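You operate a simulated robot arm through the tools that you are given. There is no shell and no other tool.

You are at the controls of a simulated two-armed robot. One attempt, no reset.

Task
Set the winder to 52 mm width and 2.0 mm step, push the red slider down and zero the count.

Only the result counts: the job must be done as asked and must still hold three seconds after the hand-in. Knocking over, shifting, dropping, spilling or breaking anything else fails it.

Robot
Two 7-joint arms with two-finger parallel grippers on one trunk, hanging from a carriage that runs on a gantry, over the field with the corners [-0.19, 0.241], [0.231, -0.968], [2.403, -0.212], [1.982, 0.997] (x, y) and turns from -6.004 to 6.004 rad about z. Base frame: it is fixed where the carriage stands at the start and does not move with it; the origin is on the floor, on the carriage's upright axis, x ahead of it, y to its left, z up; the surface under the hand at the start is at about z = 0.937. Readings come in m, rad, newtons and seconds.
The left shoulder is at the start at [0.04, 0.173, 1.464], the right one opposite. With the tool pointing down near the work surface each hand reaches from about 0.1 to 0.72 m from the robot's upright axis, wherever it stands, measured 20 degrees to its own side. Places, roughly: black plug [3, 0.25, 0.75]; coiler button [3.6, -1.2, 0.9]; core drag dial [-1.3, 12.1, 0.6]; drag dial [3, 0.8, 0.9]; lock lever [2.9, 0.1, 0.7]; metres dial [3.1, -0.1, 1]; pause button [3.1, -0.2, 0.8]; pull dial [3.1, -0.3, 1]; red slider [3.1, 0.4, 0.9]; spindle brake lever [3, -0.1, 0.7]; step dial [3.1, -0.2, 1]; width slider [2.9, 0.3, 0.7]; wind button [3.1, -0.1, 0.8]; zero button [3.2, -0.3, 0.8]. Payload 3.43 kg a hand.
The TCP of each hand is the grasp point between the finger pads, 0.03 m short of the fingertips. In the tool frame z runs along the fingers and y along their closing line. Largest opening 0.094 m; finger width 0.028, thickness 0.01; the body of the gripper, 0.05 by 0.096 m, starts 0.055 m behind the TCP.
Orientation is that of the tool frame in the base frame, as a unit quaternion [x, y, z, w]. With the fingers straight down and closing along the base's y, the tool's x points along the base's -x, its y along +y and its z along -z.

Tools
- The arms move only by the tool nudge_tool. It takes "left_moves", "right_moves" or both (then of equal length, played together; a hand with none holds still); each is one flat list of numbers, 7 for each row, row after row: the shift along the base's x, y, z in m, then the turn, a rotation vector about the base's x, y, z in rad, then the gripper command, from -1 (fully open) to 1 (shut), values between in proportion. In form: [tx, ty, tz, rx, ry, rz, fingers, tx, ty, tz, rx, ry, rz, fingers, ...]. A call has 1 to 20 rows; each row is the pose to reach, as a shift and turn from the pose commanded when the call began. Rows are played at 5 a second. More than 0.05 m and 0.15 rad between two rows, or a gripper value outside its range, and nothing of the call is played. A pose out of reach is approached as far as the arm can. The call stops where the force on the tool passes 90 N (or 10 N more than at its start, if that is more) or the arm is blocked; 0.2 s more then pass. Each finger travels about 0.072 m/s and halts on what it meets, pressing with about 45 N; the grip force reading is that of the motor and also rises with nothing between the fingers. The clock runs only during rows and for 0.2 s after the last one: add rows that repeat a pose to give the fingers time. It gives the time, the measured TCP pose, the force on the tool (base axes), the opening and the grip force at its end, in the units of the frame above (readings bear some noise), with the torque about the TCP (base axes, N m) and any sound that the robot's microphone picked up, and new pictures: "show" is both (left out), scene, wrist or none (wrist: the cameras of the hands that moved).
- Cameras (640 x 400 px; columns grow to the right, rows downward): "scene" is now at [0.2312, -0.0187, 1.7497]; the picture's right is [0.01, -1.00, 0.00], its down [-0.83, -0.01, -0.55] and it looks along [0.55, 0.01, -0.83] (base axes); focal length 250 px, centre (320, 200). "left" rides on the left gripper at [0.076, -0.014, -0.103] in its tool frame; the picture's right is [0.18, 0.98, 0.00], its down [-0.75, 0.14, -0.64] and it looks along [-0.63, 0.12, 0.77] (tool axes); focal length 243 px, centre (320, 200). "right" rides on the right gripper at [0.076, 0.014, -0.103] in its tool frame; the picture's right is [-0.18, 0.98, 0.00], its down [-0.75, -0.14, -0.64] and it looks along [-0.63, -0.12, 0.77] (tool axes); focal length 243 px, centre (320, 200). There is no depth. A picture from a camera that has moved, and an enlarged one, comes with that camera's place and axes in the base frame and with its lens. The place of the scene camera against the robot may be out by one fixed shift of up to 0.025 m in any direction.
- move_column(by): slides the trunk up (or, below 0, down) by that many m; the arms and the scene camera ride with it, the base frame stays. It gives what a move gives, with no picture.
- drive_base(legs): drives the robot by 1 to 6 legs, each [ahead, left, turn to the left] in m, m and rad, along the robot's own axes; the way and the turn of a leg run together, so that a leg with both is an arc; at most 1.5 m and 3.142 rad a leg. The arms and the cameras ride along, it lands a little off, and it stops where it bumps. It keeps to its track: a leg is cut to what the track allows. It gives what a move gives, and a new picture of the scene camera.
- pan_tilt(pan, tilt): turns the head with the scene camera to pan (to the left, within 1.501 rad either way) and tilt (down, from -0.506 to 1.204), counted from straight ahead of the robot. It gives what a move gives, and a new picture of the scene camera.
- inspect(camera, box): a new picture of the part [left, top, right, bottom] of that camera's present view, enlarged. The clock stands still meanwhile.
- finish_job(): hands the job in; it is judged then, once.

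Places have to be worked out from the pictures, the camera data and where the tool is seen. Open the grippers and draw the arms clear of the work before you hand the job in, unless the task says otherwise.

The tools are called after "Request:" as name(argument=value, ...) on one line, values as JSON. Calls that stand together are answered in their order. nudge_tool: Moves the arms, as the interface text tells. Its arguments: {"type":"object","properties":{"left_moves":{"type":"array","items":{"type":"number"}},"right_moves":{"type":"array","items":{"type":"number"}},"show":{"type":"string","enum":["both","scene","wrist","none"]}},"required":[]} The other tools are called the same way: move_column (by) moves the trunk up or down; drive_base (legs) drives the base; pan_tilt (pan, tilt) turns the head that bears the scene camera; inspect (camera, box) takes an enlarged picture of a part of a camera's view; finish_job () hands the job in.

At the start:

```text
time: 0.0
left_position: [0.5999, 0.2736, 1.1141]
left_tool_rot: [0.0, 0.997, 0.007, 0.081]
left_force: [113.3, -3.7, -257.8]
left_torque: [2.91, -14.27, 1.51]
left_grip_width: 0.0939
left_grasp_force: 0.1
right_position: [0.4736, -0.2095, 1.044]
right_tool_rot: [0.006, 0.999, 0.004, 0.043]
right_force: [76.1, 85.2, -268.0]
right_torque: [-10.91, -17.1, -8.52]
right_grip_width: 0.0939
right_grasp_force: 0.1
trunk travel left (down, up): [-0.618, 0.163]
robot x, y, heading: [0.0026, -0.0012, 0.002]
head pan, tilt (commanded): [0.01, 0.984]
```

scene: 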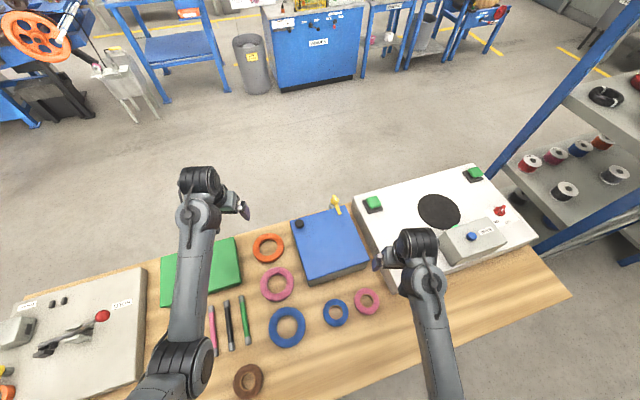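
right: 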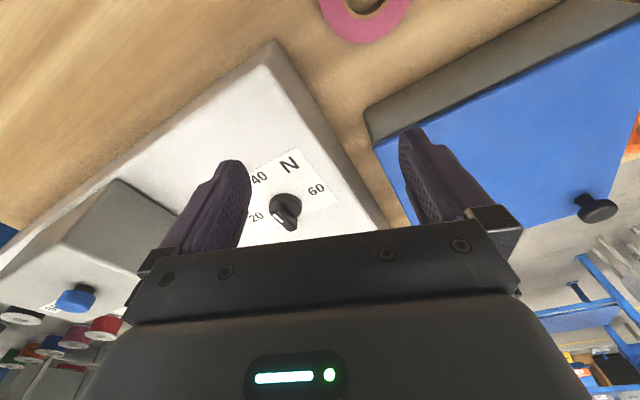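
left: 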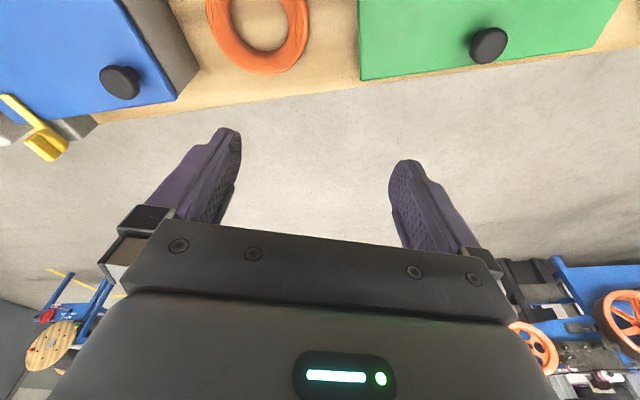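

I'll look ahead first, to find the winder, which should be about 3 m in front of the robot.

Request:
pan_tilt(pan=0.0, tilt=0.35)

```text
time: 1.0
left_position: [0.6009, 0.2735, 1.1135]
left_tool_rot: [0.0, 0.996, 0.007, 0.088]
left_force: [54.3, -7.4, -117.1]
left_torque: [2.02, -6.5, 1.34]
left_grip_width: 0.0941
left_grasp_force: 0.0
right_position: [0.475, -0.2082, 1.0432]
right_tool_rot: [0.009, 0.999, 0.004, 0.05]
right_force: [36.1, 45.0, -119.0]
right_torque: [-5.55, -7.54, -4.44]
right_grip_width: 0.0938
right_grasp_force: 0.1
trunk travel left (down, up): [-0.618, 0.163]
robot x, y, heading: [-0.0046, 0.001, -0.005]
head pan, tilt (commanded): [0.0, 0.351]
camera scene: at [0.2537, -0.0195, 1.8034], right [0.0, -1.0, 0.0], down [-0.34, 0.0, -0.94], along [0.94, 0.0, -0.34], focal length 250 px, centre (320, 200)
```

scene: 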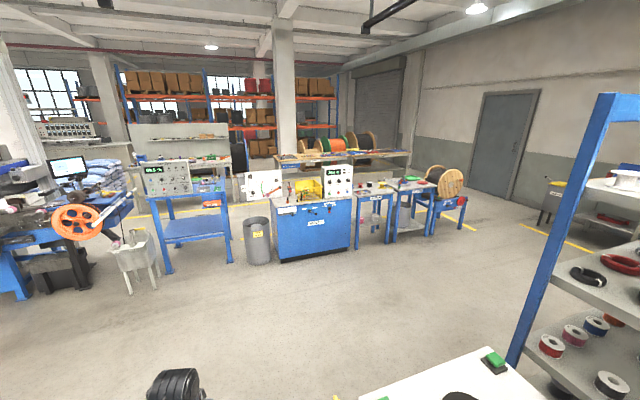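

Request:
inspect(camera="scene", box=[220, 150, 370, 265])

Request:
inspect(camera="scene", box=[340, 150, 480, 250])

Request:
inspect(camera="scene", box=[120, 140, 260, 260])

```text
3.48 times, centred on (295, 208) of scene
camera zoom: at [0.2537, -0.0195, 1.8034], right [0.0, -1.0, 0.0], down [-0.34, 0.0, -0.94], along [0.94, 0.0, -0.34], focal length 871 px, centre (407, 174)
```

zoom: 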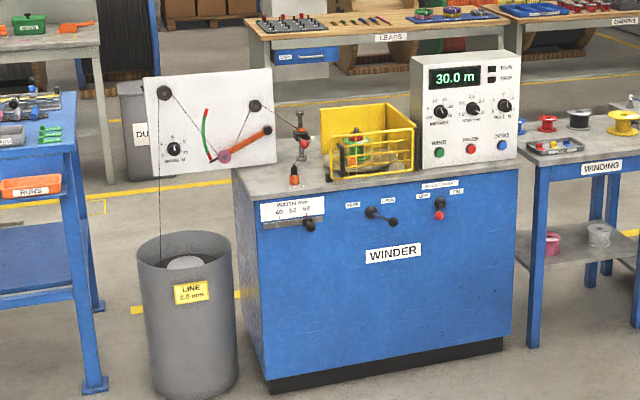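

```text
4.00 times, centred on (410, 200) of scene
camera zoom: at [0.2537, -0.0195, 1.8034], right [0.0, -1.0, 0.0], down [-0.34, 0.0, -0.94], along [0.94, 0.0, -0.34], focal length 1001 px, centre (-40, 200)
```

zoom: 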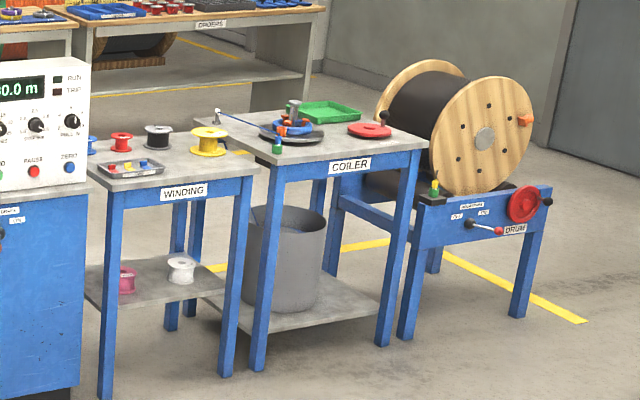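

```text
3.33 times, centred on (190, 200) of scene
camera zoom: at [0.2537, -0.0195, 1.8034], right [0.0, -1.0, 0.0], down [-0.34, 0.0, -0.94], along [0.94, 0.0, -0.34], focal length 834 px, centre (753, 200)
```

zoom: 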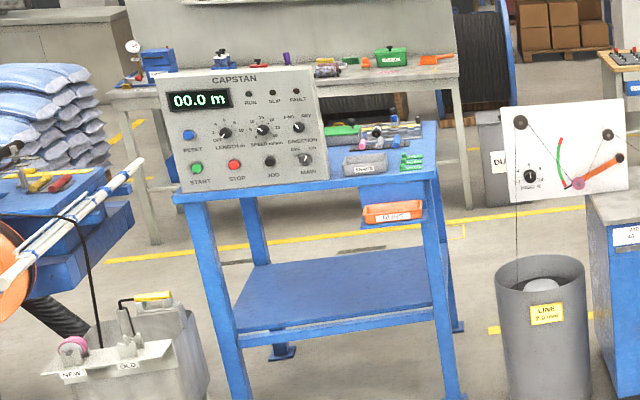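

The winder's front runs parallel to the far edge of the track, so the robot should face about 0.335 rad left and drive over the bench. I'll raise the trunk first so the hands clear the things on the bench.

Request:
move_column(by=0.16)

Request:
pan_tilt(pan=0.0, tilt=0.9)

```text
time: 2.9
left_position: [0.6012, 0.2744, 1.2737]
left_tool_rot: [0.0, 0.996, 0.006, 0.087]
left_force: [54.4, -2.2, -117.7]
left_torque: [1.31, -6.53, 0.67]
left_grip_width: 0.0941
left_grasp_force: 0.1
right_position: [0.4751, -0.2085, 1.203]
right_tool_rot: [0.009, 0.999, 0.005, 0.05]
right_force: [36.9, 40.1, -119.3]
right_torque: [-5.13, -7.61, -4.16]
right_grip_width: 0.0939
right_grasp_force: 0.1
trunk travel left (down, up): [-0.778, 0.003]
robot x, y, heading: [0.0026, -0.0001, -0.002]
head pan, tilt (commanded): [0.0, 0.351]
```

```text
time: 3.8
left_position: [0.6022, 0.2735, 1.274]
left_tool_rot: [0.001, 0.996, 0.007, 0.087]
left_force: [54.0, -3.0, -118.0]
left_torque: [1.44, -6.49, 0.82]
left_grip_width: 0.0939
left_grasp_force: 0.1
right_position: [0.4756, -0.2083, 1.2026]
right_tool_rot: [0.009, 0.999, 0.005, 0.049]
right_force: [35.2, 40.0, -119.0]
right_torque: [-5.05, -7.65, -4.04]
right_grip_width: 0.0942
right_grasp_force: 0.1
trunk travel left (down, up): [-0.778, 0.003]
robot x, y, heading: [-0.0, 0.0008, -0.003]
head pan, tilt (commanded): [0.0, 0.901]
camera scene: at [0.2361, -0.0195, 1.916], right [0.0, -1.0, 0.0], down [-0.78, 0.0, -0.62], along [0.62, 0.0, -0.78], focal length 250 px, centre (320, 200)
```

scene: 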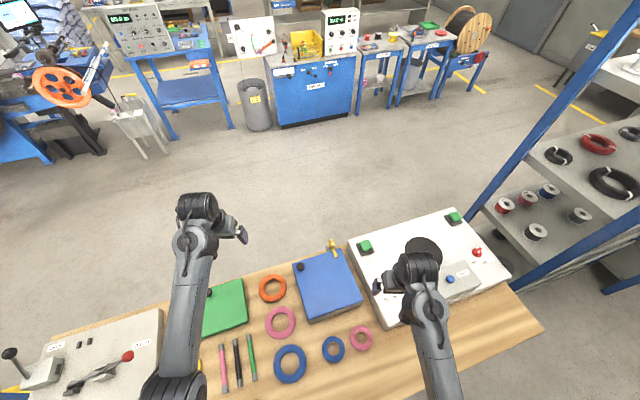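

Both hands read a steady force of about 120 N in free air, which looks like leftover controller tension. I'll raise both hands a little and see what that does to the reading.

Request:
nudge_tool(left_moves=[0, 0, 0.02, 0, 0, 0, 0, 0, 0, 0.04, 0, 0, 0, 1, 0, 0, 0.04, 0, 0, 0, 1, 0, 0, 0.04, 0, 0, 0, 1], right_moves=[0, 0, 0.03, 0, 0, 0, 0, 0, 0, 0.06, 0, 0, 0, 1, 0, 0, 0.08, 0, 0, 0, 1, 0, 0, 0.1, 0, 0, 0, 1], show="scene")

```text
time: 4.1
left_position: [0.6025, 0.274, 1.2752]
left_tool_rot: [0.0, 0.996, 0.007, 0.092]
left_force: [28.0, -0.5, -44.4]
left_torque: [0.42, -1.72, 0.27]
left_grip_width: 0.0586
left_grasp_force: 0.7
right_position: [0.4769, -0.2088, 1.2068]
right_tool_rot: [0.011, 0.998, 0.005, 0.055]
right_force: [23.9, 13.3, -47.3]
right_torque: [-1.73, -2.05, -1.46]
right_grip_width: 0.0587
right_grasp_force: 0.2
trunk travel left (down, up): [-0.778, 0.003]
robot x, y, heading: [0.0013, -0.0001, -0.001]
head pan, tilt (commanded): [0.0, 0.901]
stopped in row 1 (right hand): the force on the tool passed its limit at 173 N (the readings are from after the stop); the commanded pose is now the measured one
camera scene: at [0.2361, -0.0195, 1.9159], right [0.0, -1.0, 0.0], down [-0.78, 0.0, -0.62], along [0.62, 0.0, -0.78], focal length 250 px, centre (320, 200)
```

scene: 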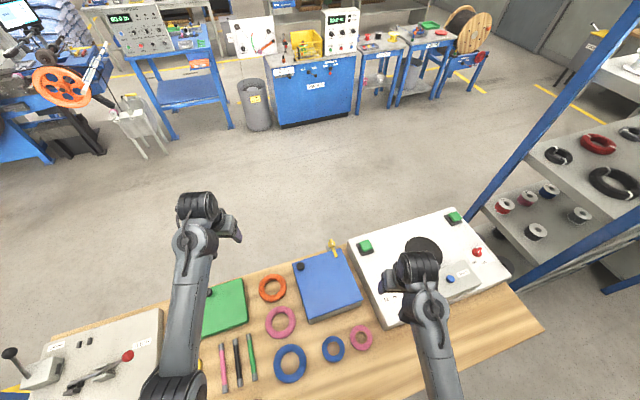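

The readings fell once the commanded pose was reset to the measured one, so it was controller tension. I'll repeat the lift in smaller steps.

Request:
nudge_tool(left_moves=[0, 0, 0.01, 0, 0, 0, 1, 0, 0, 0.02, 0, 0, 0, 1, 0, 0, 0.03, 0, 0, 0, 1, 0, 0, 0.04, 0, 0, 0, 1], right_moves=[0, 0, 0.02, 0, 0, 0, 1, 0, 0, 0.04, 0, 0, 0, 1, 0, 0, 0.06, 0, 0, 0, 1, 0, 0, 0.08, 0, 0, 0, 1], show="none")

```text
time: 4.4
left_position: [0.6035, 0.2736, 1.2773]
left_tool_rot: [-0.001, 0.995, 0.008, 0.096]
left_force: [14.3, 1.0, -22.1]
left_torque: [0.18, -0.79, 0.07]
left_grip_width: 0.0189
left_grasp_force: 0.5
right_position: [0.4784, -0.2076, 1.2105]
right_tool_rot: [0.011, 0.998, 0.006, 0.061]
right_force: [14.6, 8.6, -28.7]
right_torque: [-1.09, -1.23, -0.9]
right_grip_width: 0.019
right_grasp_force: 0.1
trunk travel left (down, up): [-0.778, 0.003]
robot x, y, heading: [0.0022, -0.0034, 0.003]
head pan, tilt (commanded): [0.0, 0.901]
stopped in row 1 (right hand): the force on the tool passed its limit at 129 N (the readings are from after the stop); the commanded pose is now the measured one
```

Request:
nudge_tool(left_moves=[0, 0, 0.003, 0, 0, 0, 1, 0, 0, 0.006, 0, 0, 0, 1, 0, 0, 0.009, 0, 0, 0, 1, 0, 0, 0.012, 0, 0, 0, 1, 0, 0, 0.015, 0, 0, 0, 1, 0, 0, 0.02, 0, 0, 0, 1], right_moves=[0, 0, 0.003, 0, 0, 0, 1, 0, 0, 0.006, 0, 0, 0, 1, 0, 0, 0.009, 0, 0, 0, 1, 0, 0, 0.012, 0, 0, 0, 1, 0, 0, 0.015, 0, 0, 0, 1, 0, 0, 0.02, 0, 0, 0, 1], show="wrist")

```text
time: 4.9
left_position: [0.6051, 0.2753, 1.2819]
left_tool_rot: [0.0, 0.995, 0.008, 0.099]
left_force: [17.9, -0.2, -26.3]
left_torque: [0.28, -0.93, 0.16]
left_grip_width: 0.0
left_grasp_force: 32.8
right_position: [0.4803, -0.2087, 1.2147]
right_tool_rot: [0.013, 0.998, 0.006, 0.066]
right_force: [14.6, 8.6, -27.8]
right_torque: [-1.02, -1.25, -0.94]
right_grip_width: 0.0001
right_grasp_force: 33.2
trunk travel left (down, up): [-0.778, 0.003]
robot x, y, heading: [0.0046, -0.0009, -0.0]
head pan, tilt (commanded): [0.0, 0.901]
stopped in row 2 (right hand): the force on the tool passed its limit at 97 N (the readings are from after the stop); the commanded pose is now the measured one
camera right: at [0.3942, -0.1946, 1.3077], right [0.21, 0.98, 0.04], down [0.66, -0.17, 0.73], along [0.72, -0.13, -0.68], focal length 243 px, centre (320, 200)
camera left: at [0.5115, 0.2587, 1.3668], right [-0.18, 0.98, -0.02], down [0.61, 0.13, 0.78], along [0.77, 0.13, -0.62], focal length 243 px, centre (320, 200)
```

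right: 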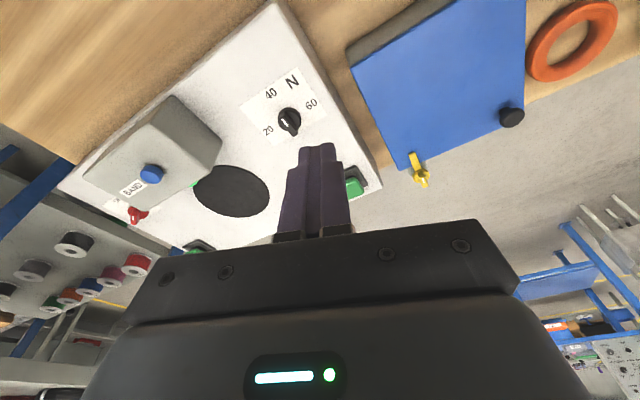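
left: 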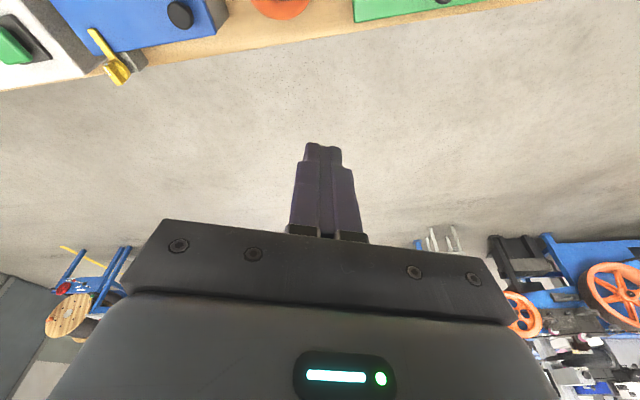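

The hands drift forward and tilt when pushed up, as if a wrist joint limit were holding them. I'll pitch the fingers forward instead, which I need anyway for the winder's front panel.

Request:
nudge_tool(left_moves=[0, 0, 0.0, 0, -0.1, 0, 1, 0, 0, 0.0, 0, -0.2, 0, 1, 0, 0, 0.01, 0, -0.3, 0, 1, 0, 0, 0.02, 0, -0.4, 0, 1], right_moves=[0, 0, 0.0, 0, -0.1, 0, 1, 0, 0, 0.0, 0, -0.2, 0, 1, 0, 0, 0.01, 0, -0.3, 0, 1, 0, 0, 0.02, 0, -0.4, 0, 1], show="none")

```text
time: 5.9
left_position: [0.6064, 0.2742, 1.3019]
left_tool_rot: [-0.001, 0.956, 0.008, 0.294]
left_force: [-0.6, -0.1, 1.1]
left_torque: [-0.01, 0.01, 0.01]
left_grip_width: 0.0
left_grasp_force: 33.2
right_position: [0.4797, -0.209, 1.2338]
right_tool_rot: [0.011, 0.965, 0.008, 0.261]
right_force: [0.1, 0.0, -0.6]
right_torque: [0.0, -0.01, -0.01]
right_grip_width: 0.0
right_grasp_force: 32.5
trunk travel left (down, up): [-0.778, 0.003]
robot x, y, heading: [-0.0013, -0.0022, -0.0]
head pan, tilt (commanded): [0.0, 0.901]
```

That worked and the forces are now about zero. I'll carry on pitching until the fingers are nearly horizontal, and raise the hands.

Request:
nudge_tool(left_moves=[0, 0, 0.02, 0, -0.13, 0, 1, 0, 0, 0.04, 0, -0.26, 0, 1, 0, 0, 0.06, 0, -0.39, 0, 1, 0, 0, 0.08, 0, -0.52, 0, 1, 0, 0, 0.08, 0, -0.65, 0, 1, 0, 0, 0.08, 0, -0.78, 0, 1, 0, 0, 0.08, 0, -0.9, 0, 1], right_moves=[0.02, 0, 0.02, 0, -0.13, 0, 1, 0.04, 0, 0.04, 0, -0.26, 0, 1, 0.06, 0, 0.06, 0, -0.39, 0, 1, 0.08, 0, 0.08, 0, -0.52, 0, 1, 0.1, 0, 0.1, 0, -0.65, 0, 1, 0.12, 0, 0.12, 0, -0.78, 0, 1, 0.12, 0, 0.14, 0, -0.9, 0, 1], show="scene")

```text
time: 7.5
left_position: [0.6049, 0.2737, 1.3819]
left_tool_rot: [-0.004, 0.732, 0.006, 0.681]
left_force: [-0.4, -0.9, -0.1]
left_torque: [-0.03, 0.01, -0.02]
left_grip_width: 0.0001
left_grasp_force: 32.8
right_position: [0.6011, -0.2076, 1.3747]
right_tool_rot: [0.005, 0.755, 0.012, 0.656]
right_force: [-0.9, -1.3, 0.5]
right_torque: [-0.01, 0.02, -0.02]
right_grip_width: 0.0
right_grasp_force: 33.3
trunk travel left (down, up): [-0.778, 0.003]
robot x, y, heading: [-0.0018, -0.0023, -0.001]
head pan, tilt (commanded): [0.0, 0.901]
camera scene: at [0.2361, -0.0195, 1.9159], right [0.0, -1.0, 0.0], down [-0.78, 0.0, -0.62], along [0.62, 0.0, -0.78], focal length 250 px, centre (320, 200)
```

scene: 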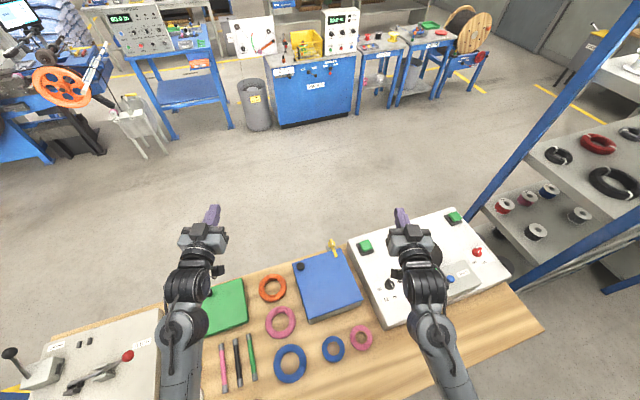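

Both hands now point forward at z≈1.38 with about zero force. I'll turn 0.335 rad left, drive over the bench, then move diagonally toward the winder and stop short of it to look.

Request:
drive_base(legs=[[0, 0, 0.335], [0.9, 0, 0], [0.7, -0.8, 0]])

```text
time: 18.3
left_position: [2.2521, 0.2427, 1.3829]
left_tool_rot: [-0.128, 0.722, 0.121, 0.669]
left_force: [0.6, -0.2, -0.2]
left_torque: [-0.01, -0.04, -0.01]
left_grip_width: 0.0
left_grasp_force: 33.1
right_position: [2.4065, -0.2141, 1.3739]
right_tool_rot: [-0.122, 0.746, 0.123, 0.643]
right_force: [-0.2, -0.2, -1.1]
right_torque: [-0.03, 0.01, 0.01]
right_grip_width: 0.0001
right_grasp_force: 32.7
trunk travel left (down, up): [-0.778, 0.003]
robot x, y, heading: [1.7723, -0.2165, 0.329]
head pan, tilt (commanded): [0.0, 0.901]
camera scene: at [1.9936, -0.1573, 1.9159], right [0.33, -0.94, 0.0], down [-0.74, -0.26, -0.62], along [0.59, 0.2, -0.78], focal length 250 px, centre (320, 200)
```

scene: 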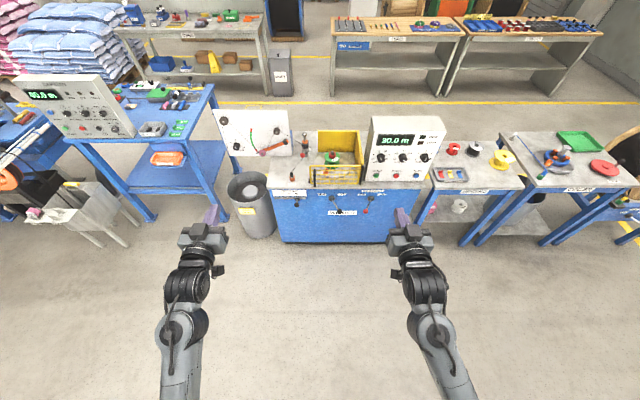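

Now the winder is straight ahead and square to the robot. I'll zoom in on its controls.

Request:
pan_tilt(pan=0.0, tilt=0.65)

Request:
inspect(camera="scene", box=[210, 150, 330, 225])

Request:
inspect(camera="scene", box=[330, 150, 450, 225])

Request:
inspect(camera="scene", box=[260, 200, 400, 290])

```text
time: 19.1
left_position: [2.252, 0.2434, 1.3832]
left_tool_rot: [-0.127, 0.722, 0.12, 0.669]
left_force: [-0.4, -0.2, 0.9]
left_torque: [-0.01, -0.03, -0.03]
left_grip_width: 0.0001
left_grasp_force: 33.4
right_position: [2.4064, -0.215, 1.3747]
right_tool_rot: [-0.119, 0.746, 0.12, 0.644]
right_force: [-0.9, 1.0, 0.8]
right_torque: [0.04, 0.02, 0.01]
right_grip_width: 0.0001
right_grasp_force: 33.8
trunk travel left (down, up): [-0.778, 0.003]
robot x, y, heading: [1.7701, -0.217, 0.337]
head pan, tilt (commanded): [0.0, 0.649]
camera scene: at [2.0042, -0.1536, 1.9363], right [0.33, -0.94, 0.0], down [-0.57, -0.2, -0.8], along [0.75, 0.26, -0.61], focal length 250 px, centre (320, 200)
```

scene: 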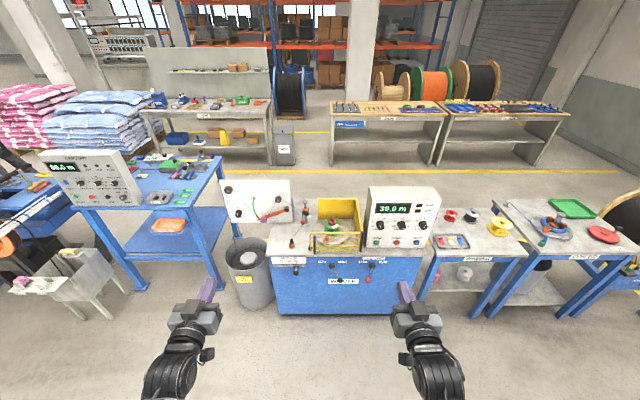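

```text
5.33 times, centred on (270, 188) of scene
camera zoom: at [2.0042, -0.1536, 1.9363], right [0.33, -0.94, 0.0], down [-0.57, -0.2, -0.8], along [0.75, 0.26, -0.61], focal length 1335 px, centre (587, 267)
```

zoom: 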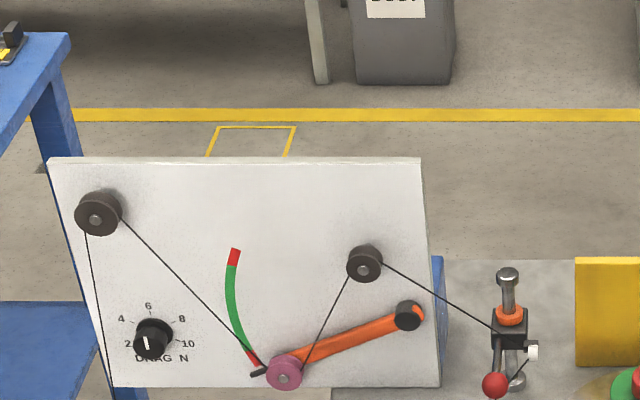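

```text
5.33 times, centred on (390, 188) of scene
camera zoom: at [2.0042, -0.1536, 1.9363], right [0.33, -0.94, 0.0], down [-0.57, -0.2, -0.8], along [0.75, 0.26, -0.61], focal length 1335 px, centre (-53, 267)
```

zoom: 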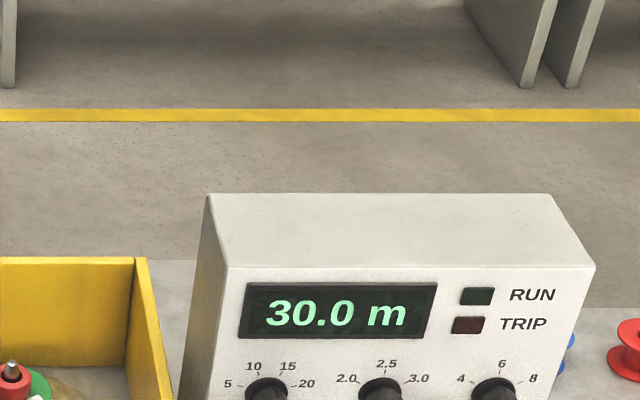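

```text
4.44 times, centred on (330, 245) of scene
camera zoom: at [2.0042, -0.1536, 1.9363], right [0.33, -0.94, 0.0], down [-0.57, -0.2, -0.8], along [0.75, 0.26, -0.61], focal length 1112 px, centre (276, 0)
```

zoom: 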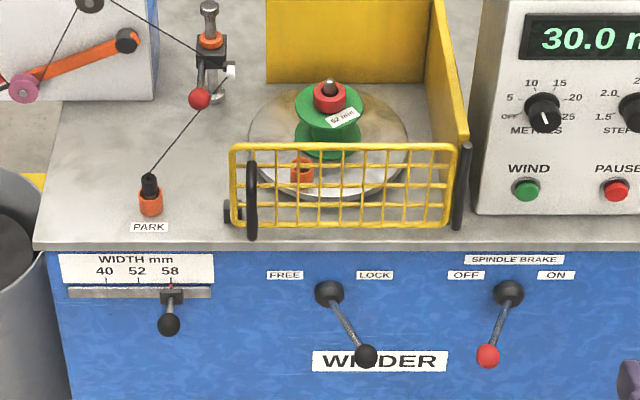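

The width slider is at 58. A FREE/LOCK lever next to it points to LOCK, and the counter reads 30.0 m. The machine top is low, at z≈0.72, so I'll lower the trunk and then move closer with the hands still short of the front.

Request:
move_column(by=-0.4)

Request:
drive_base(legs=[[0.35, -0.15, 0.0]])

Request:
pan_tilt(pan=0.0, tilt=0.6)

```text
time: 22.9
left_position: [2.252, 0.243, 0.9825]
left_tool_rot: [-0.128, 0.722, 0.121, 0.669]
left_force: [-1.2, 0.3, 0.0]
left_torque: [0.02, 0.0, 0.0]
left_grip_width: 0.0
left_grasp_force: 33.6
right_position: [2.4059, -0.2138, 0.9742]
right_tool_rot: [-0.121, 0.746, 0.122, 0.644]
right_force: [-0.5, -0.6, -0.2]
right_torque: [-0.03, 0.07, 0.01]
right_grip_width: 0.0001
right_grasp_force: 32.9
trunk travel left (down, up): [-0.378, 0.403]
robot x, y, heading: [1.7673, -0.2162, 0.337]
head pan, tilt (commanded): [0.0, 0.649]
```

```text
time: 25.3
left_position: [2.6293, 0.2188, 0.9832]
left_tool_rot: [-0.128, 0.722, 0.121, 0.67]
left_force: [1.2, -0.1, 0.9]
left_torque: [0.0, 0.02, 0.02]
left_grip_width: 0.0001
left_grasp_force: 33.4
right_position: [2.7843, -0.2366, 0.975]
right_tool_rot: [-0.122, 0.746, 0.123, 0.644]
right_force: [-0.1, -0.3, 0.0]
right_torque: [0.01, 0.01, -0.01]
right_grip_width: 0.0
right_grasp_force: 33.5
trunk travel left (down, up): [-0.378, 0.403]
robot x, y, heading: [2.1494, -0.2425, 0.336]
head pan, tilt (commanded): [0.0, 0.649]
camera scene: at [2.3823, -0.1779, 1.5364], right [0.33, -0.94, 0.0], down [-0.57, -0.2, -0.8], along [0.75, 0.26, -0.6], focal length 250 px, centre (320, 200)
```

scene: 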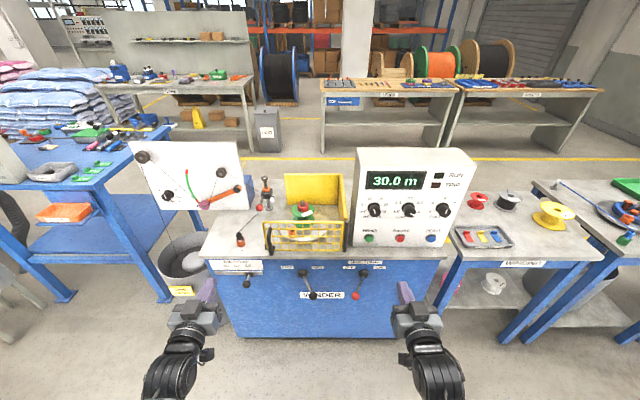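

```text
time: 25.9
left_position: [2.631, 0.2197, 0.9828]
left_tool_rot: [-0.128, 0.722, 0.121, 0.669]
left_force: [-0.4, 0.5, -0.4]
left_torque: [0.06, 0.01, 0.02]
left_grip_width: 0.0
left_grasp_force: 32.5
right_position: [2.7844, -0.2375, 0.974]
right_tool_rot: [-0.122, 0.746, 0.123, 0.643]
right_force: [0.5, -0.7, 0.5]
right_torque: [0.04, -0.01, 0.02]
right_grip_width: 0.0001
right_grasp_force: 33.3
trunk travel left (down, up): [-0.378, 0.403]
robot x, y, heading: [2.1467, -0.239, 0.336]
head pan, tilt (commanded): [0.0, 0.6]
camera scene: at [2.3837, -0.1773, 1.5407], right [0.33, -0.94, 0.0], down [-0.53, -0.19, -0.82], along [0.78, 0.27, -0.57], focal length 250 px, centre (320, 200)
```

scene: 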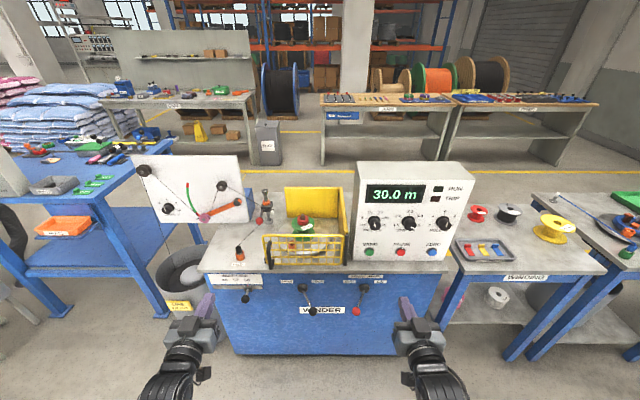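

Request:
inspect(camera="scene", box=[200, 180, 296, 240])

Request:
inspect(camera="scene", box=[200, 240, 296, 300])

Request:
inspect(camera="scene", box=[280, 265, 400, 340])

Request:
inspect(camera="scene", box=[350, 175, 478, 265])

```text
6.67 times, centred on (248, 210) of scene
camera zoom: at [2.3837, -0.1773, 1.5407], right [0.33, -0.94, 0.0], down [-0.53, -0.19, -0.82], along [0.78, 0.27, -0.57], focal length 1669 px, centre (800, 133)
```

zoom: 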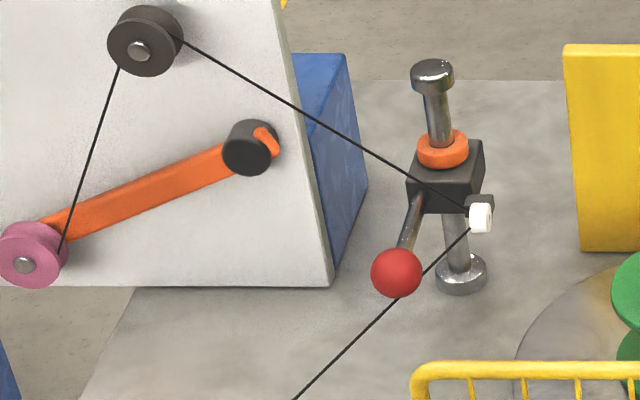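

```text
6.67 times, centred on (248, 270) of scene
camera zoom: at [2.3837, -0.1773, 1.5407], right [0.33, -0.94, 0.0], down [-0.53, -0.19, -0.82], along [0.78, 0.27, -0.57], focal length 1669 px, centre (800, -267)
```

zoom: 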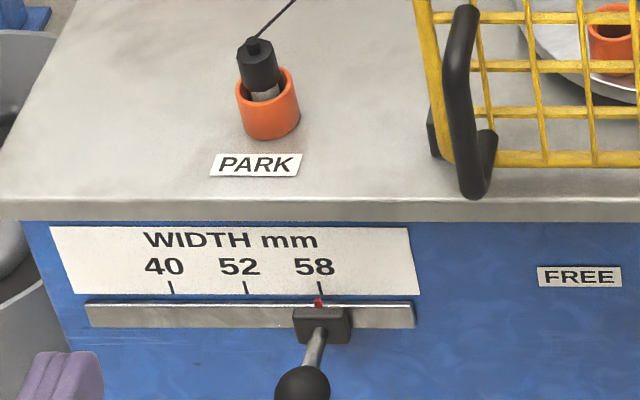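

```text
5.33 times, centred on (340, 302) of scene
camera zoom: at [2.3837, -0.1773, 1.5407], right [0.33, -0.94, 0.0], down [-0.53, -0.19, -0.82], along [0.78, 0.27, -0.57], focal length 1335 px, centre (213, -347)
```

zoom: 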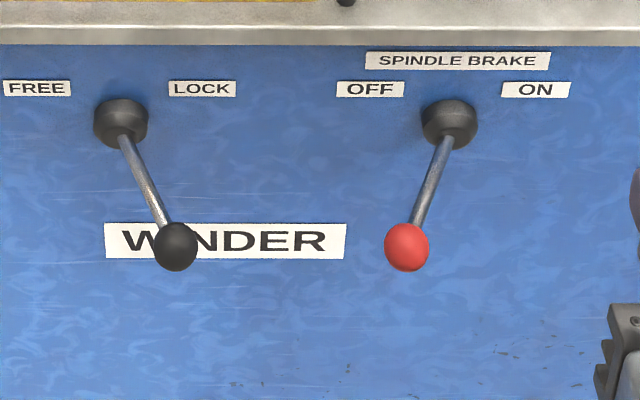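

```text
4.44 times, centred on (414, 220) of scene
camera zoom: at [2.3837, -0.1773, 1.5407], right [0.33, -0.94, 0.0], down [-0.53, -0.19, -0.82], along [0.78, 0.27, -0.57], focal length 1112 px, centre (-98, 111)
```

zoom: 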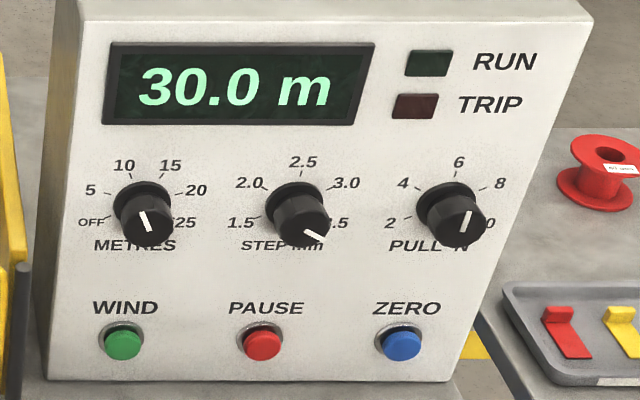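

Now I'll compare the fingertips in the scene picture with the TCP readings, to find the camera's fixed shift.

Request:
inspect(camera="scene", box=[160, 270, 256, 330])

Request:
inspect(camera="scene", box=[370, 270, 466, 330])

```text
6.67 times, centred on (208, 300) of scene
camera zoom: at [2.3837, -0.1773, 1.5407], right [0.33, -0.94, 0.0], down [-0.53, -0.19, -0.82], along [0.78, 0.27, -0.57], focal length 1669 px, centre (1067, -467)
```

zoom: 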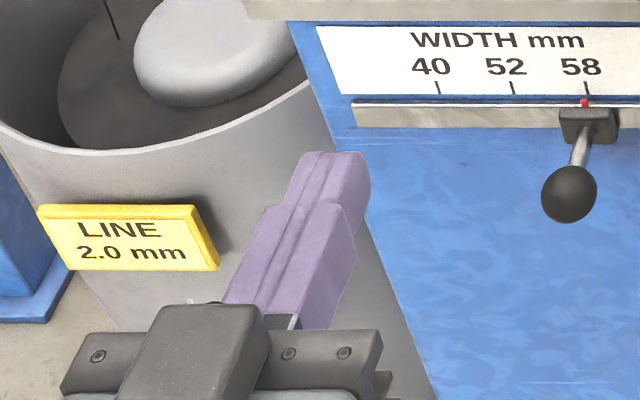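

```text
6.67 times, centred on (418, 300) of scene
camera zoom: at [2.3837, -0.1773, 1.5407], right [0.33, -0.94, 0.0], down [-0.53, -0.19, -0.82], along [0.78, 0.27, -0.57], focal length 1669 px, centre (-333, -467)
```

zoom: 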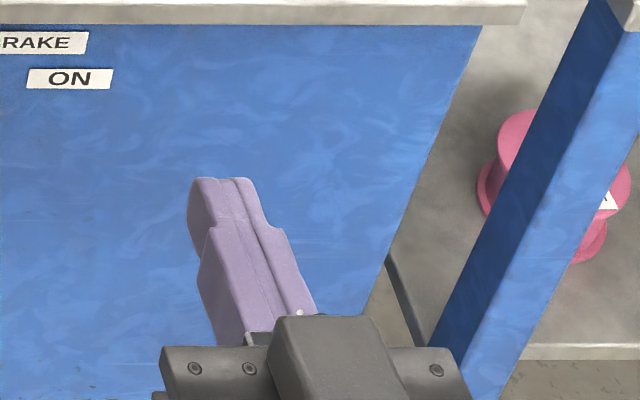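

The fingertips show the scene camera sits about 2 cm left and 1 cm forward of where it is stated. Corrected, the red ball is near track-frame v≈3.03, l≈−0.68, z≈0.86. I'll draw the hands back 0.1 m and drive closer.

Request:
nudge_tool(left_moves=[-0.031, -0.011, 0, 0, 0, 0, 1, -0.063, -0.022, 0, 0, 0, 0, 1, -0.094, -0.033, 0, 0, 0, 0, 1], right_moves=[-0.031, -0.011, 0, 0, 0, 0, 1, -0.063, -0.022, 0, 0, 0, 0, 1, -0.094, -0.033, 0, 0, 0, 0, 1], show="none")

Request:
drive_base(legs=[[0.23, 0.0, 0.0]])

```text
time: 26.7
left_position: [2.5316, 0.1855, 0.9806]
left_tool_rot: [-0.129, 0.722, 0.121, 0.669]
left_force: [-0.9, -0.1, 0.3]
left_torque: [0.0, 0.0, -0.01]
left_grip_width: 0.0
left_grasp_force: 32.4
right_position: [2.6863, -0.2709, 0.9736]
right_tool_rot: [-0.122, 0.747, 0.123, 0.642]
right_force: [0.0, 0.2, -0.1]
right_torque: [0.03, 0.0, 0.04]
right_grip_width: 0.0
right_grasp_force: 32.7
trunk travel left (down, up): [-0.378, 0.403]
robot x, y, heading: [2.1474, -0.2394, 0.336]
head pan, tilt (commanded): [0.0, 0.6]
```

```text
time: 28.5
left_position: [2.7509, 0.2628, 0.9812]
left_tool_rot: [-0.129, 0.722, 0.122, 0.668]
left_force: [1.1, -1.0, -0.3]
left_torque: [0.0, 0.04, -0.01]
left_grip_width: 0.0
left_grasp_force: 33.1
right_position: [2.9071, -0.192, 0.9747]
right_tool_rot: [-0.122, 0.745, 0.123, 0.644]
right_force: [0.2, -0.6, -0.3]
right_torque: [-0.01, -0.04, -0.01]
right_grip_width: 0.0
right_grasp_force: 32.6
trunk travel left (down, up): [-0.378, 0.403]
robot x, y, heading: [2.3675, -0.1687, 0.337]
head pan, tilt (commanded): [0.0, 0.6]
camera scene: at [2.6007, -0.1003, 1.5408], right [0.33, -0.94, 0.0], down [-0.53, -0.19, -0.83], along [0.78, 0.28, -0.56], focal length 250 px, centre (320, 200)
```

scene: 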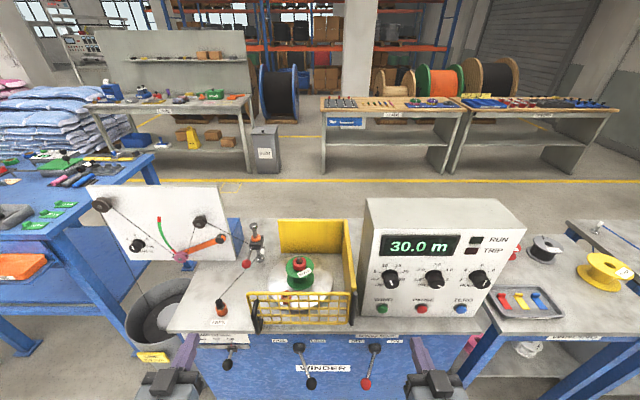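

Request:
pan_tilt(pan=0.0, tilt=0.85)

Request:
inspect(camera="scene", box=[180, 140, 276, 200])

Request:
inspect(camera="scene", box=[360, 140, 520, 240])

Request:
inspect(camera="scene", box=[170, 200, 330, 300])

```text
time: 29.2
left_position: [2.7503, 0.2645, 0.9808]
left_tool_rot: [-0.129, 0.722, 0.122, 0.669]
left_force: [0.1, 0.8, 0.6]
left_torque: [-0.01, -0.03, -0.01]
left_grip_width: 0.0
left_grasp_force: 32.5
right_position: [2.9068, -0.1922, 0.9742]
right_tool_rot: [-0.122, 0.746, 0.123, 0.643]
right_force: [-0.3, 0.4, 0.3]
right_torque: [0.03, 0.02, -0.01]
right_grip_width: 0.0
right_grasp_force: 32.8
trunk travel left (down, up): [-0.378, 0.403]
robot x, y, heading: [2.3643, -0.1661, 0.339]
head pan, tilt (commanded): [0.0, 0.85]
camera scene: at [2.5907, -0.1038, 1.5198], right [0.33, -0.94, 0.0], down [-0.71, -0.25, -0.66], along [0.62, 0.22, -0.75], focal length 250 px, centre (320, 200)
```

scene: 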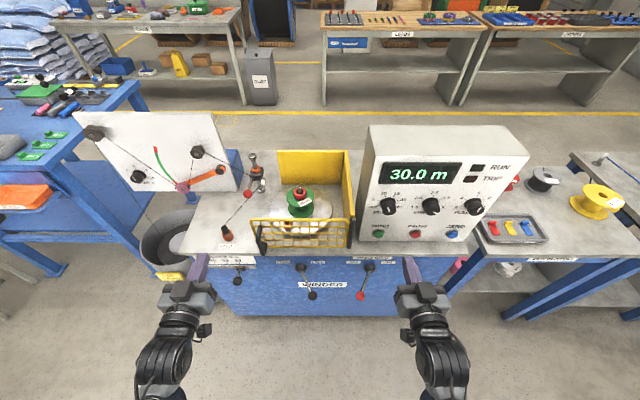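

```text
6.67 times, centred on (228, 170) of scene
camera zoom: at [2.5907, -0.1038, 1.5198], right [0.33, -0.94, 0.0], down [-0.71, -0.25, -0.66], along [0.62, 0.22, -0.75], focal length 1669 px, centre (933, 400)
```

zoom: 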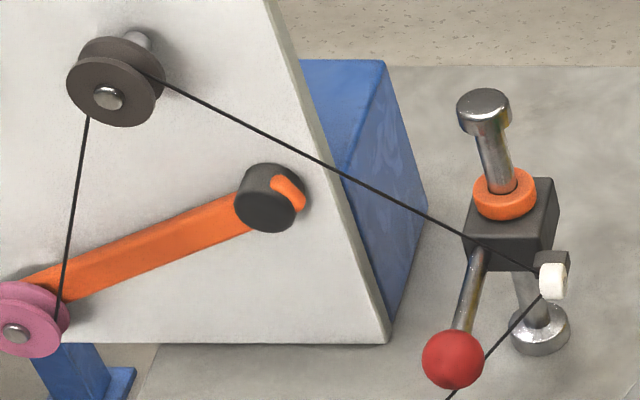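

```text
4.00 times, centred on (440, 190) of scene
camera zoom: at [2.5907, -0.1038, 1.5198], right [0.33, -0.94, 0.0], down [-0.71, -0.25, -0.66], along [0.62, 0.22, -0.75], focal length 1001 px, centre (-160, 240)
```

zoom: 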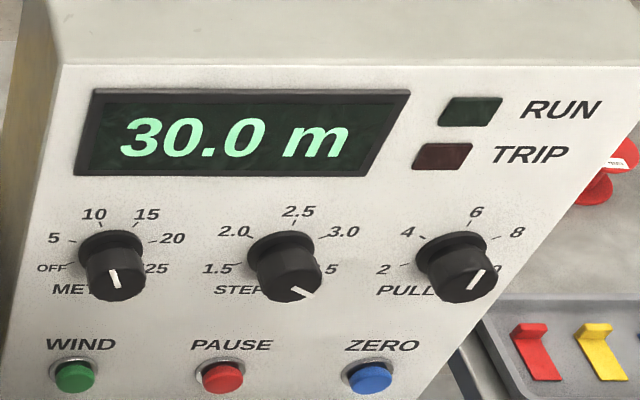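

```text
4.00 times, centred on (250, 250) of scene
camera zoom: at [2.5907, -0.1038, 1.5198], right [0.33, -0.94, 0.0], down [-0.71, -0.25, -0.66], along [0.62, 0.22, -0.75], focal length 1001 px, centre (600, 0)
```

zoom: 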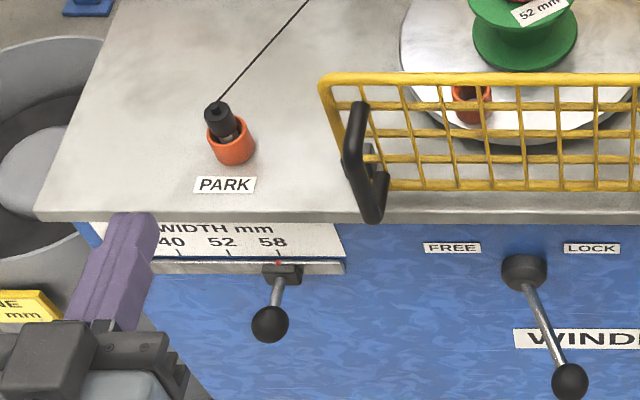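

Triangulating from two views, in the track frame (v ahead, l left):

| Control | v | l | z |
|---|---|---|---|
| Width knob | 2.788 | −0.643 | 0.67 |
| Lock lever ball | 2.737 | −0.907 | 0.67 |
| Step knob face | 2.838 | −1.229 | 1.00 |
| Zero button | 2.874 | −1.360 | 0.834 |
| Red ball | 3.01 | −0.684 | 0.88 |

I'll lift and retract the right hand, then lower the trunk.

Request:
nudge_tool(right_moves=[-0.02, -0.007, 0.04, 0, 0, 0, 1, -0.04, -0.014, 0.08, 0, 0, 0, 1, -0.05, -0.017, 0.12, 0, 0, 0, 1], show="none")

Request:
move_column(by=-0.2)

Request:
inspect(camera="scene", box=[160, 180, 400, 330])

Request:
inspect(camera="left", box=[0, 0, 640, 400])

```text
time: 30.1
left_position: [2.7483, 0.2635, 0.9806]
left_tool_rot: [-0.128, 0.722, 0.121, 0.669]
left_force: [-1.3, -0.6, -0.9]
left_torque: [-0.01, 0.0, -0.06]
left_grip_width: 0.0
left_grasp_force: 33.0
right_position: [2.8682, -0.1951, 1.0568]
right_tool_rot: [-0.124, 0.74, 0.133, 0.647]
right_force: [-0.3, 1.7, 0.1]
right_torque: [0.01, -0.04, -0.03]
right_grip_width: 0.0001
right_grasp_force: 32.4
right hand out of reach, approached as far as the arm can: row 2, 3
trunk travel left (down, up): [-0.378, 0.403]
robot x, y, heading: [2.3641, -0.1645, 0.336]
head pan, tilt (commanded): [0.0, 0.85]
```

```text
time: 32.2
left_position: [2.7508, 0.2633, 0.7821]
left_tool_rot: [-0.128, 0.722, 0.121, 0.669]
left_force: [0.7, 0.4, 0.8]
left_torque: [0.03, 0.0, -0.01]
left_grip_width: 0.0
left_grasp_force: 32.7
right_position: [2.8703, -0.1958, 0.857]
right_tool_rot: [-0.124, 0.74, 0.133, 0.648]
right_force: [-0.1, -0.6, -0.2]
right_torque: [-0.02, 0.01, 0.0]
right_grip_width: 0.0
right_grasp_force: 32.8
trunk travel left (down, up): [-0.178, 0.603]
robot x, y, heading: [2.3696, -0.1638, 0.34]
head pan, tilt (commanded): [0.0, 0.85]
```

```text
2.67 times, centred on (280, 255) of scene
camera zoom: at [2.5908, -0.1038, 1.3198], right [0.33, -0.94, 0.0], down [-0.71, -0.25, -0.66], along [0.62, 0.22, -0.75], focal length 668 px, centre (427, 53)
```

zoom: 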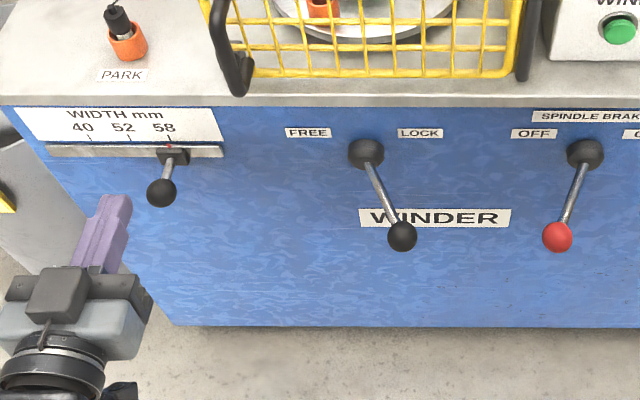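

```text
1.00 times, centred on (320, 200) of left (not enlarged: the box is as wide or as high as the picture)
camera zoom: at [2.6548, 0.2131, 0.7131], right [-0.36, 0.92, -0.18], down [-0.6, -0.07, 0.8], along [0.72, 0.39, 0.57], focal length 243 px, centre (320, 200)
```

zoom: 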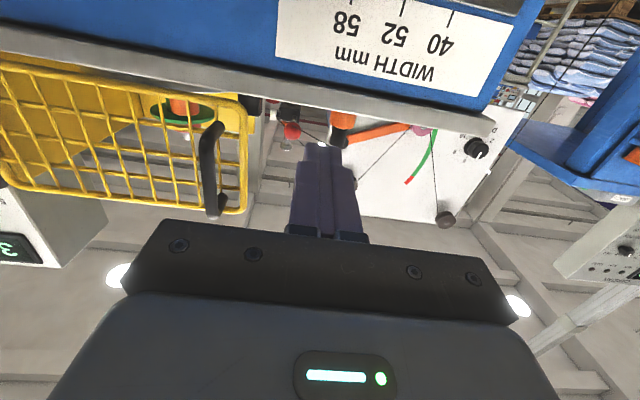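

The new view confirms the width knob at (v 2.788, l −0.643, z 0.670) and the lock ball at (2.735, −0.906, 0.676). I'll bring the right hand, closed, to the right of the lock ball so it can push it left to FREE.

Request:
nudge_tool(right_moves=[-0.0196, 0.0371, 0, 0, 0, 0, 1, -0.0392, 0.0742, 0, 0, 0, 0, 1, -0.0588, 0.1113, 0, 0, 0, 0, 1, -0.0783, 0.1485, 0, 0, 0, 0, 1, -0.0783, 0.1485, -0.045, 0, 0, 0, 1, -0.0783, 0.1485, -0.09, 0, 0, 0, 1, -0.0783, 0.1485, -0.135, 0, 0, 0, 1, -0.0783, 0.1485, -0.178, 0, 0, 0, 1, -0.0783, 0.1485, -0.178, 0, 0, 0, 1], show="scene")

Request:
inspect(camera="scene", box=[200, 200, 400, 325])

```text
time: 34.2
left_position: [2.7509, 0.264, 0.7812]
left_tool_rot: [-0.128, 0.722, 0.121, 0.669]
left_force: [-0.1, -0.5, 0.4]
left_torque: [0.01, 0.02, 0.02]
left_grip_width: 0.0001
left_grasp_force: 33.2
right_position: [2.7918, -0.0473, 0.6792]
right_tool_rot: [-0.126, 0.74, 0.135, 0.647]
right_force: [0.3, 0.0, 0.1]
right_torque: [-0.01, 0.0, -0.04]
right_grip_width: 0.0
right_grasp_force: 33.4
trunk travel left (down, up): [-0.178, 0.603]
robot x, y, heading: [2.3665, -0.1635, 0.339]
head pan, tilt (commanded): [0.0, 0.85]
camera scene: at [2.591, -0.1036, 1.3198], right [0.33, -0.94, 0.0], down [-0.71, -0.25, -0.66], along [0.62, 0.22, -0.75], focal length 250 px, centre (320, 200)
```

scene: 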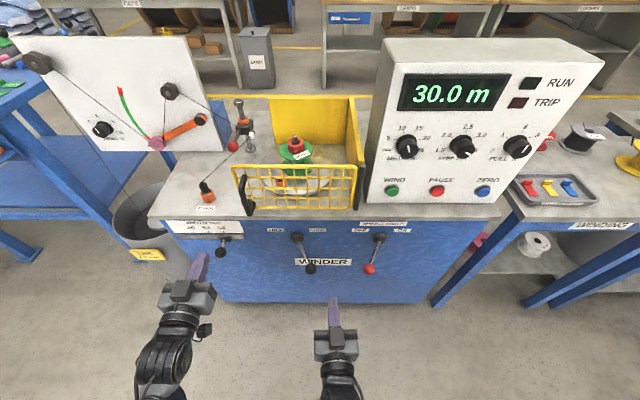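

```text
3.20 times, centred on (300, 262) of scene
camera zoom: at [2.591, -0.1036, 1.3198], right [0.33, -0.94, 0.0], down [-0.71, -0.25, -0.66], along [0.62, 0.22, -0.75], focal length 801 px, centre (384, 0)
```

zoom: 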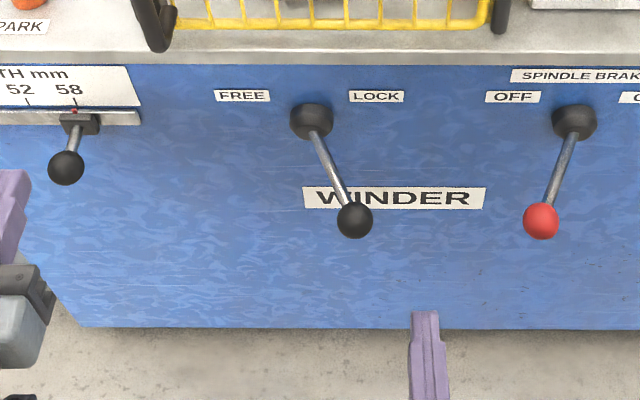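

Fingertips are at v≈2.65. I'll move forward 0.1 m beside the ball, keeping about 3 cm of side clearance.

Request:
nudge_tool(right_moves=[0.0315, 0.011, 0, 0, 0, 0, 1, 0.063, 0.022, 0, 0, 0, 0, 1, 0.0944, 0.033, -0.002, 0, 0, 0, 1, 0.0944, 0.033, -0.002, 0, 0, 0, 1], show="none")

Request:
inspect(camera="scene", box=[240, 220, 400, 320])

```text
time: 35.2
left_position: [2.7499, 0.2642, 0.781]
left_tool_rot: [-0.129, 0.722, 0.122, 0.669]
left_force: [-1.0, 0.1, -0.1]
left_torque: [0.01, -0.01, -0.04]
left_grip_width: 0.0001
left_grasp_force: 33.4
right_position: [2.8849, -0.014, 0.6775]
right_tool_rot: [-0.125, 0.74, 0.133, 0.647]
right_force: [-0.5, -0.4, -0.7]
right_torque: [0.02, 0.0, 0.04]
right_grip_width: 0.0
right_grasp_force: 33.3
trunk travel left (down, up): [-0.178, 0.603]
robot x, y, heading: [2.3687, -0.1629, 0.341]
head pan, tilt (commanded): [0.0, 0.85]
```

```text
4.00 times, centred on (320, 270) of scene
camera zoom: at [2.5904, -0.104, 1.3197], right [0.33, -0.94, 0.0], down [-0.71, -0.25, -0.66], along [0.62, 0.22, -0.75], focal length 1001 px, centre (320, -80)
```

zoom: 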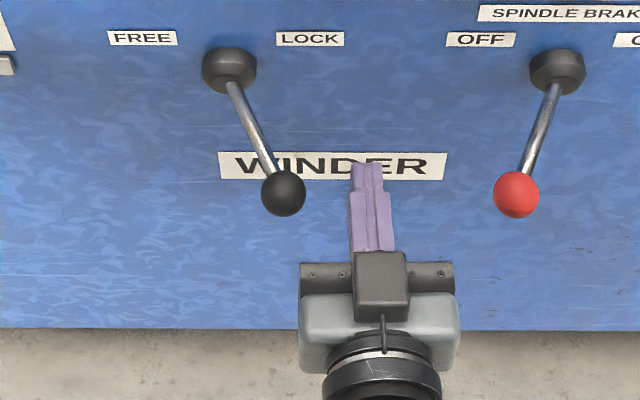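

The fingertips sit right beside the ball at its height. Now I push left in small steps.

Request:
nudge_tool(right_moves=[-0.0049, 0.0142, 0, 0, 0, 0, 1, -0.0099, 0.0283, 0, 0, 0, 0, 1, -0.0148, 0.0425, 0, 0, 0, 0, 1, -0.0198, 0.0566, 0, 0, 0, 0, 1, -0.0247, 0.0708, 0, 0, 0, 0, 1, -0.0297, 0.085, 0, 0, 0, 0, 1, -0.0346, 0.0991, 0, 0, 0, 0, 1, -0.0376, 0.1076, 0, 0, 0, 0, 1, -0.0376, 0.1076, 0, 0, 0, 0, 1], show="none")

Request:
inspect(camera="scene", box=[200, 220, 360, 320])

```text
time: 36.7
left_position: [2.751, 0.2636, 0.7819]
left_tool_rot: [-0.129, 0.722, 0.121, 0.669]
left_force: [-0.4, -0.5, -0.5]
left_torque: [0.0, 0.0, 0.05]
left_grip_width: 0.0
left_grasp_force: 33.2
right_position: [2.8624, 0.0223, 0.6269]
right_tool_rot: [-0.181, 0.734, 0.078, 0.65]
right_force: [-0.8, -0.6, 0.3]
right_torque: [-0.01, -0.03, 0.01]
right_grip_width: 0.0
right_grasp_force: 32.6
trunk travel left (down, up): [-0.178, 0.603]
robot x, y, heading: [2.3652, -0.1615, 0.343]
head pan, tilt (commanded): [0.0, 0.85]
stopped in row 7 (right hand): the arm was blocked; the commanded pose is now the measured one
```

```text
4.00 times, centred on (280, 270) of scene
camera zoom: at [2.5908, -0.1039, 1.3198], right [0.33, -0.94, 0.0], down [-0.71, -0.25, -0.66], along [0.62, 0.22, -0.75], focal length 1001 px, centre (480, -80)
```

zoom: 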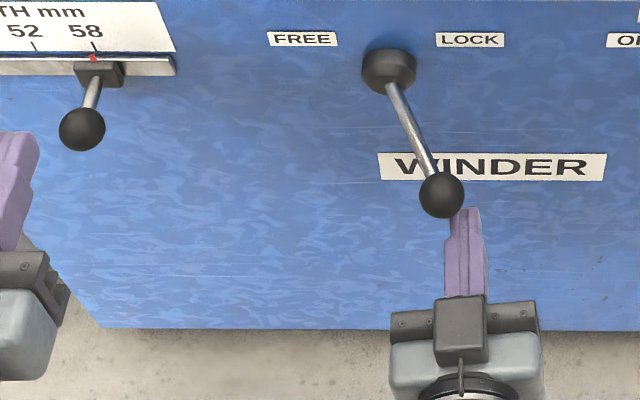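

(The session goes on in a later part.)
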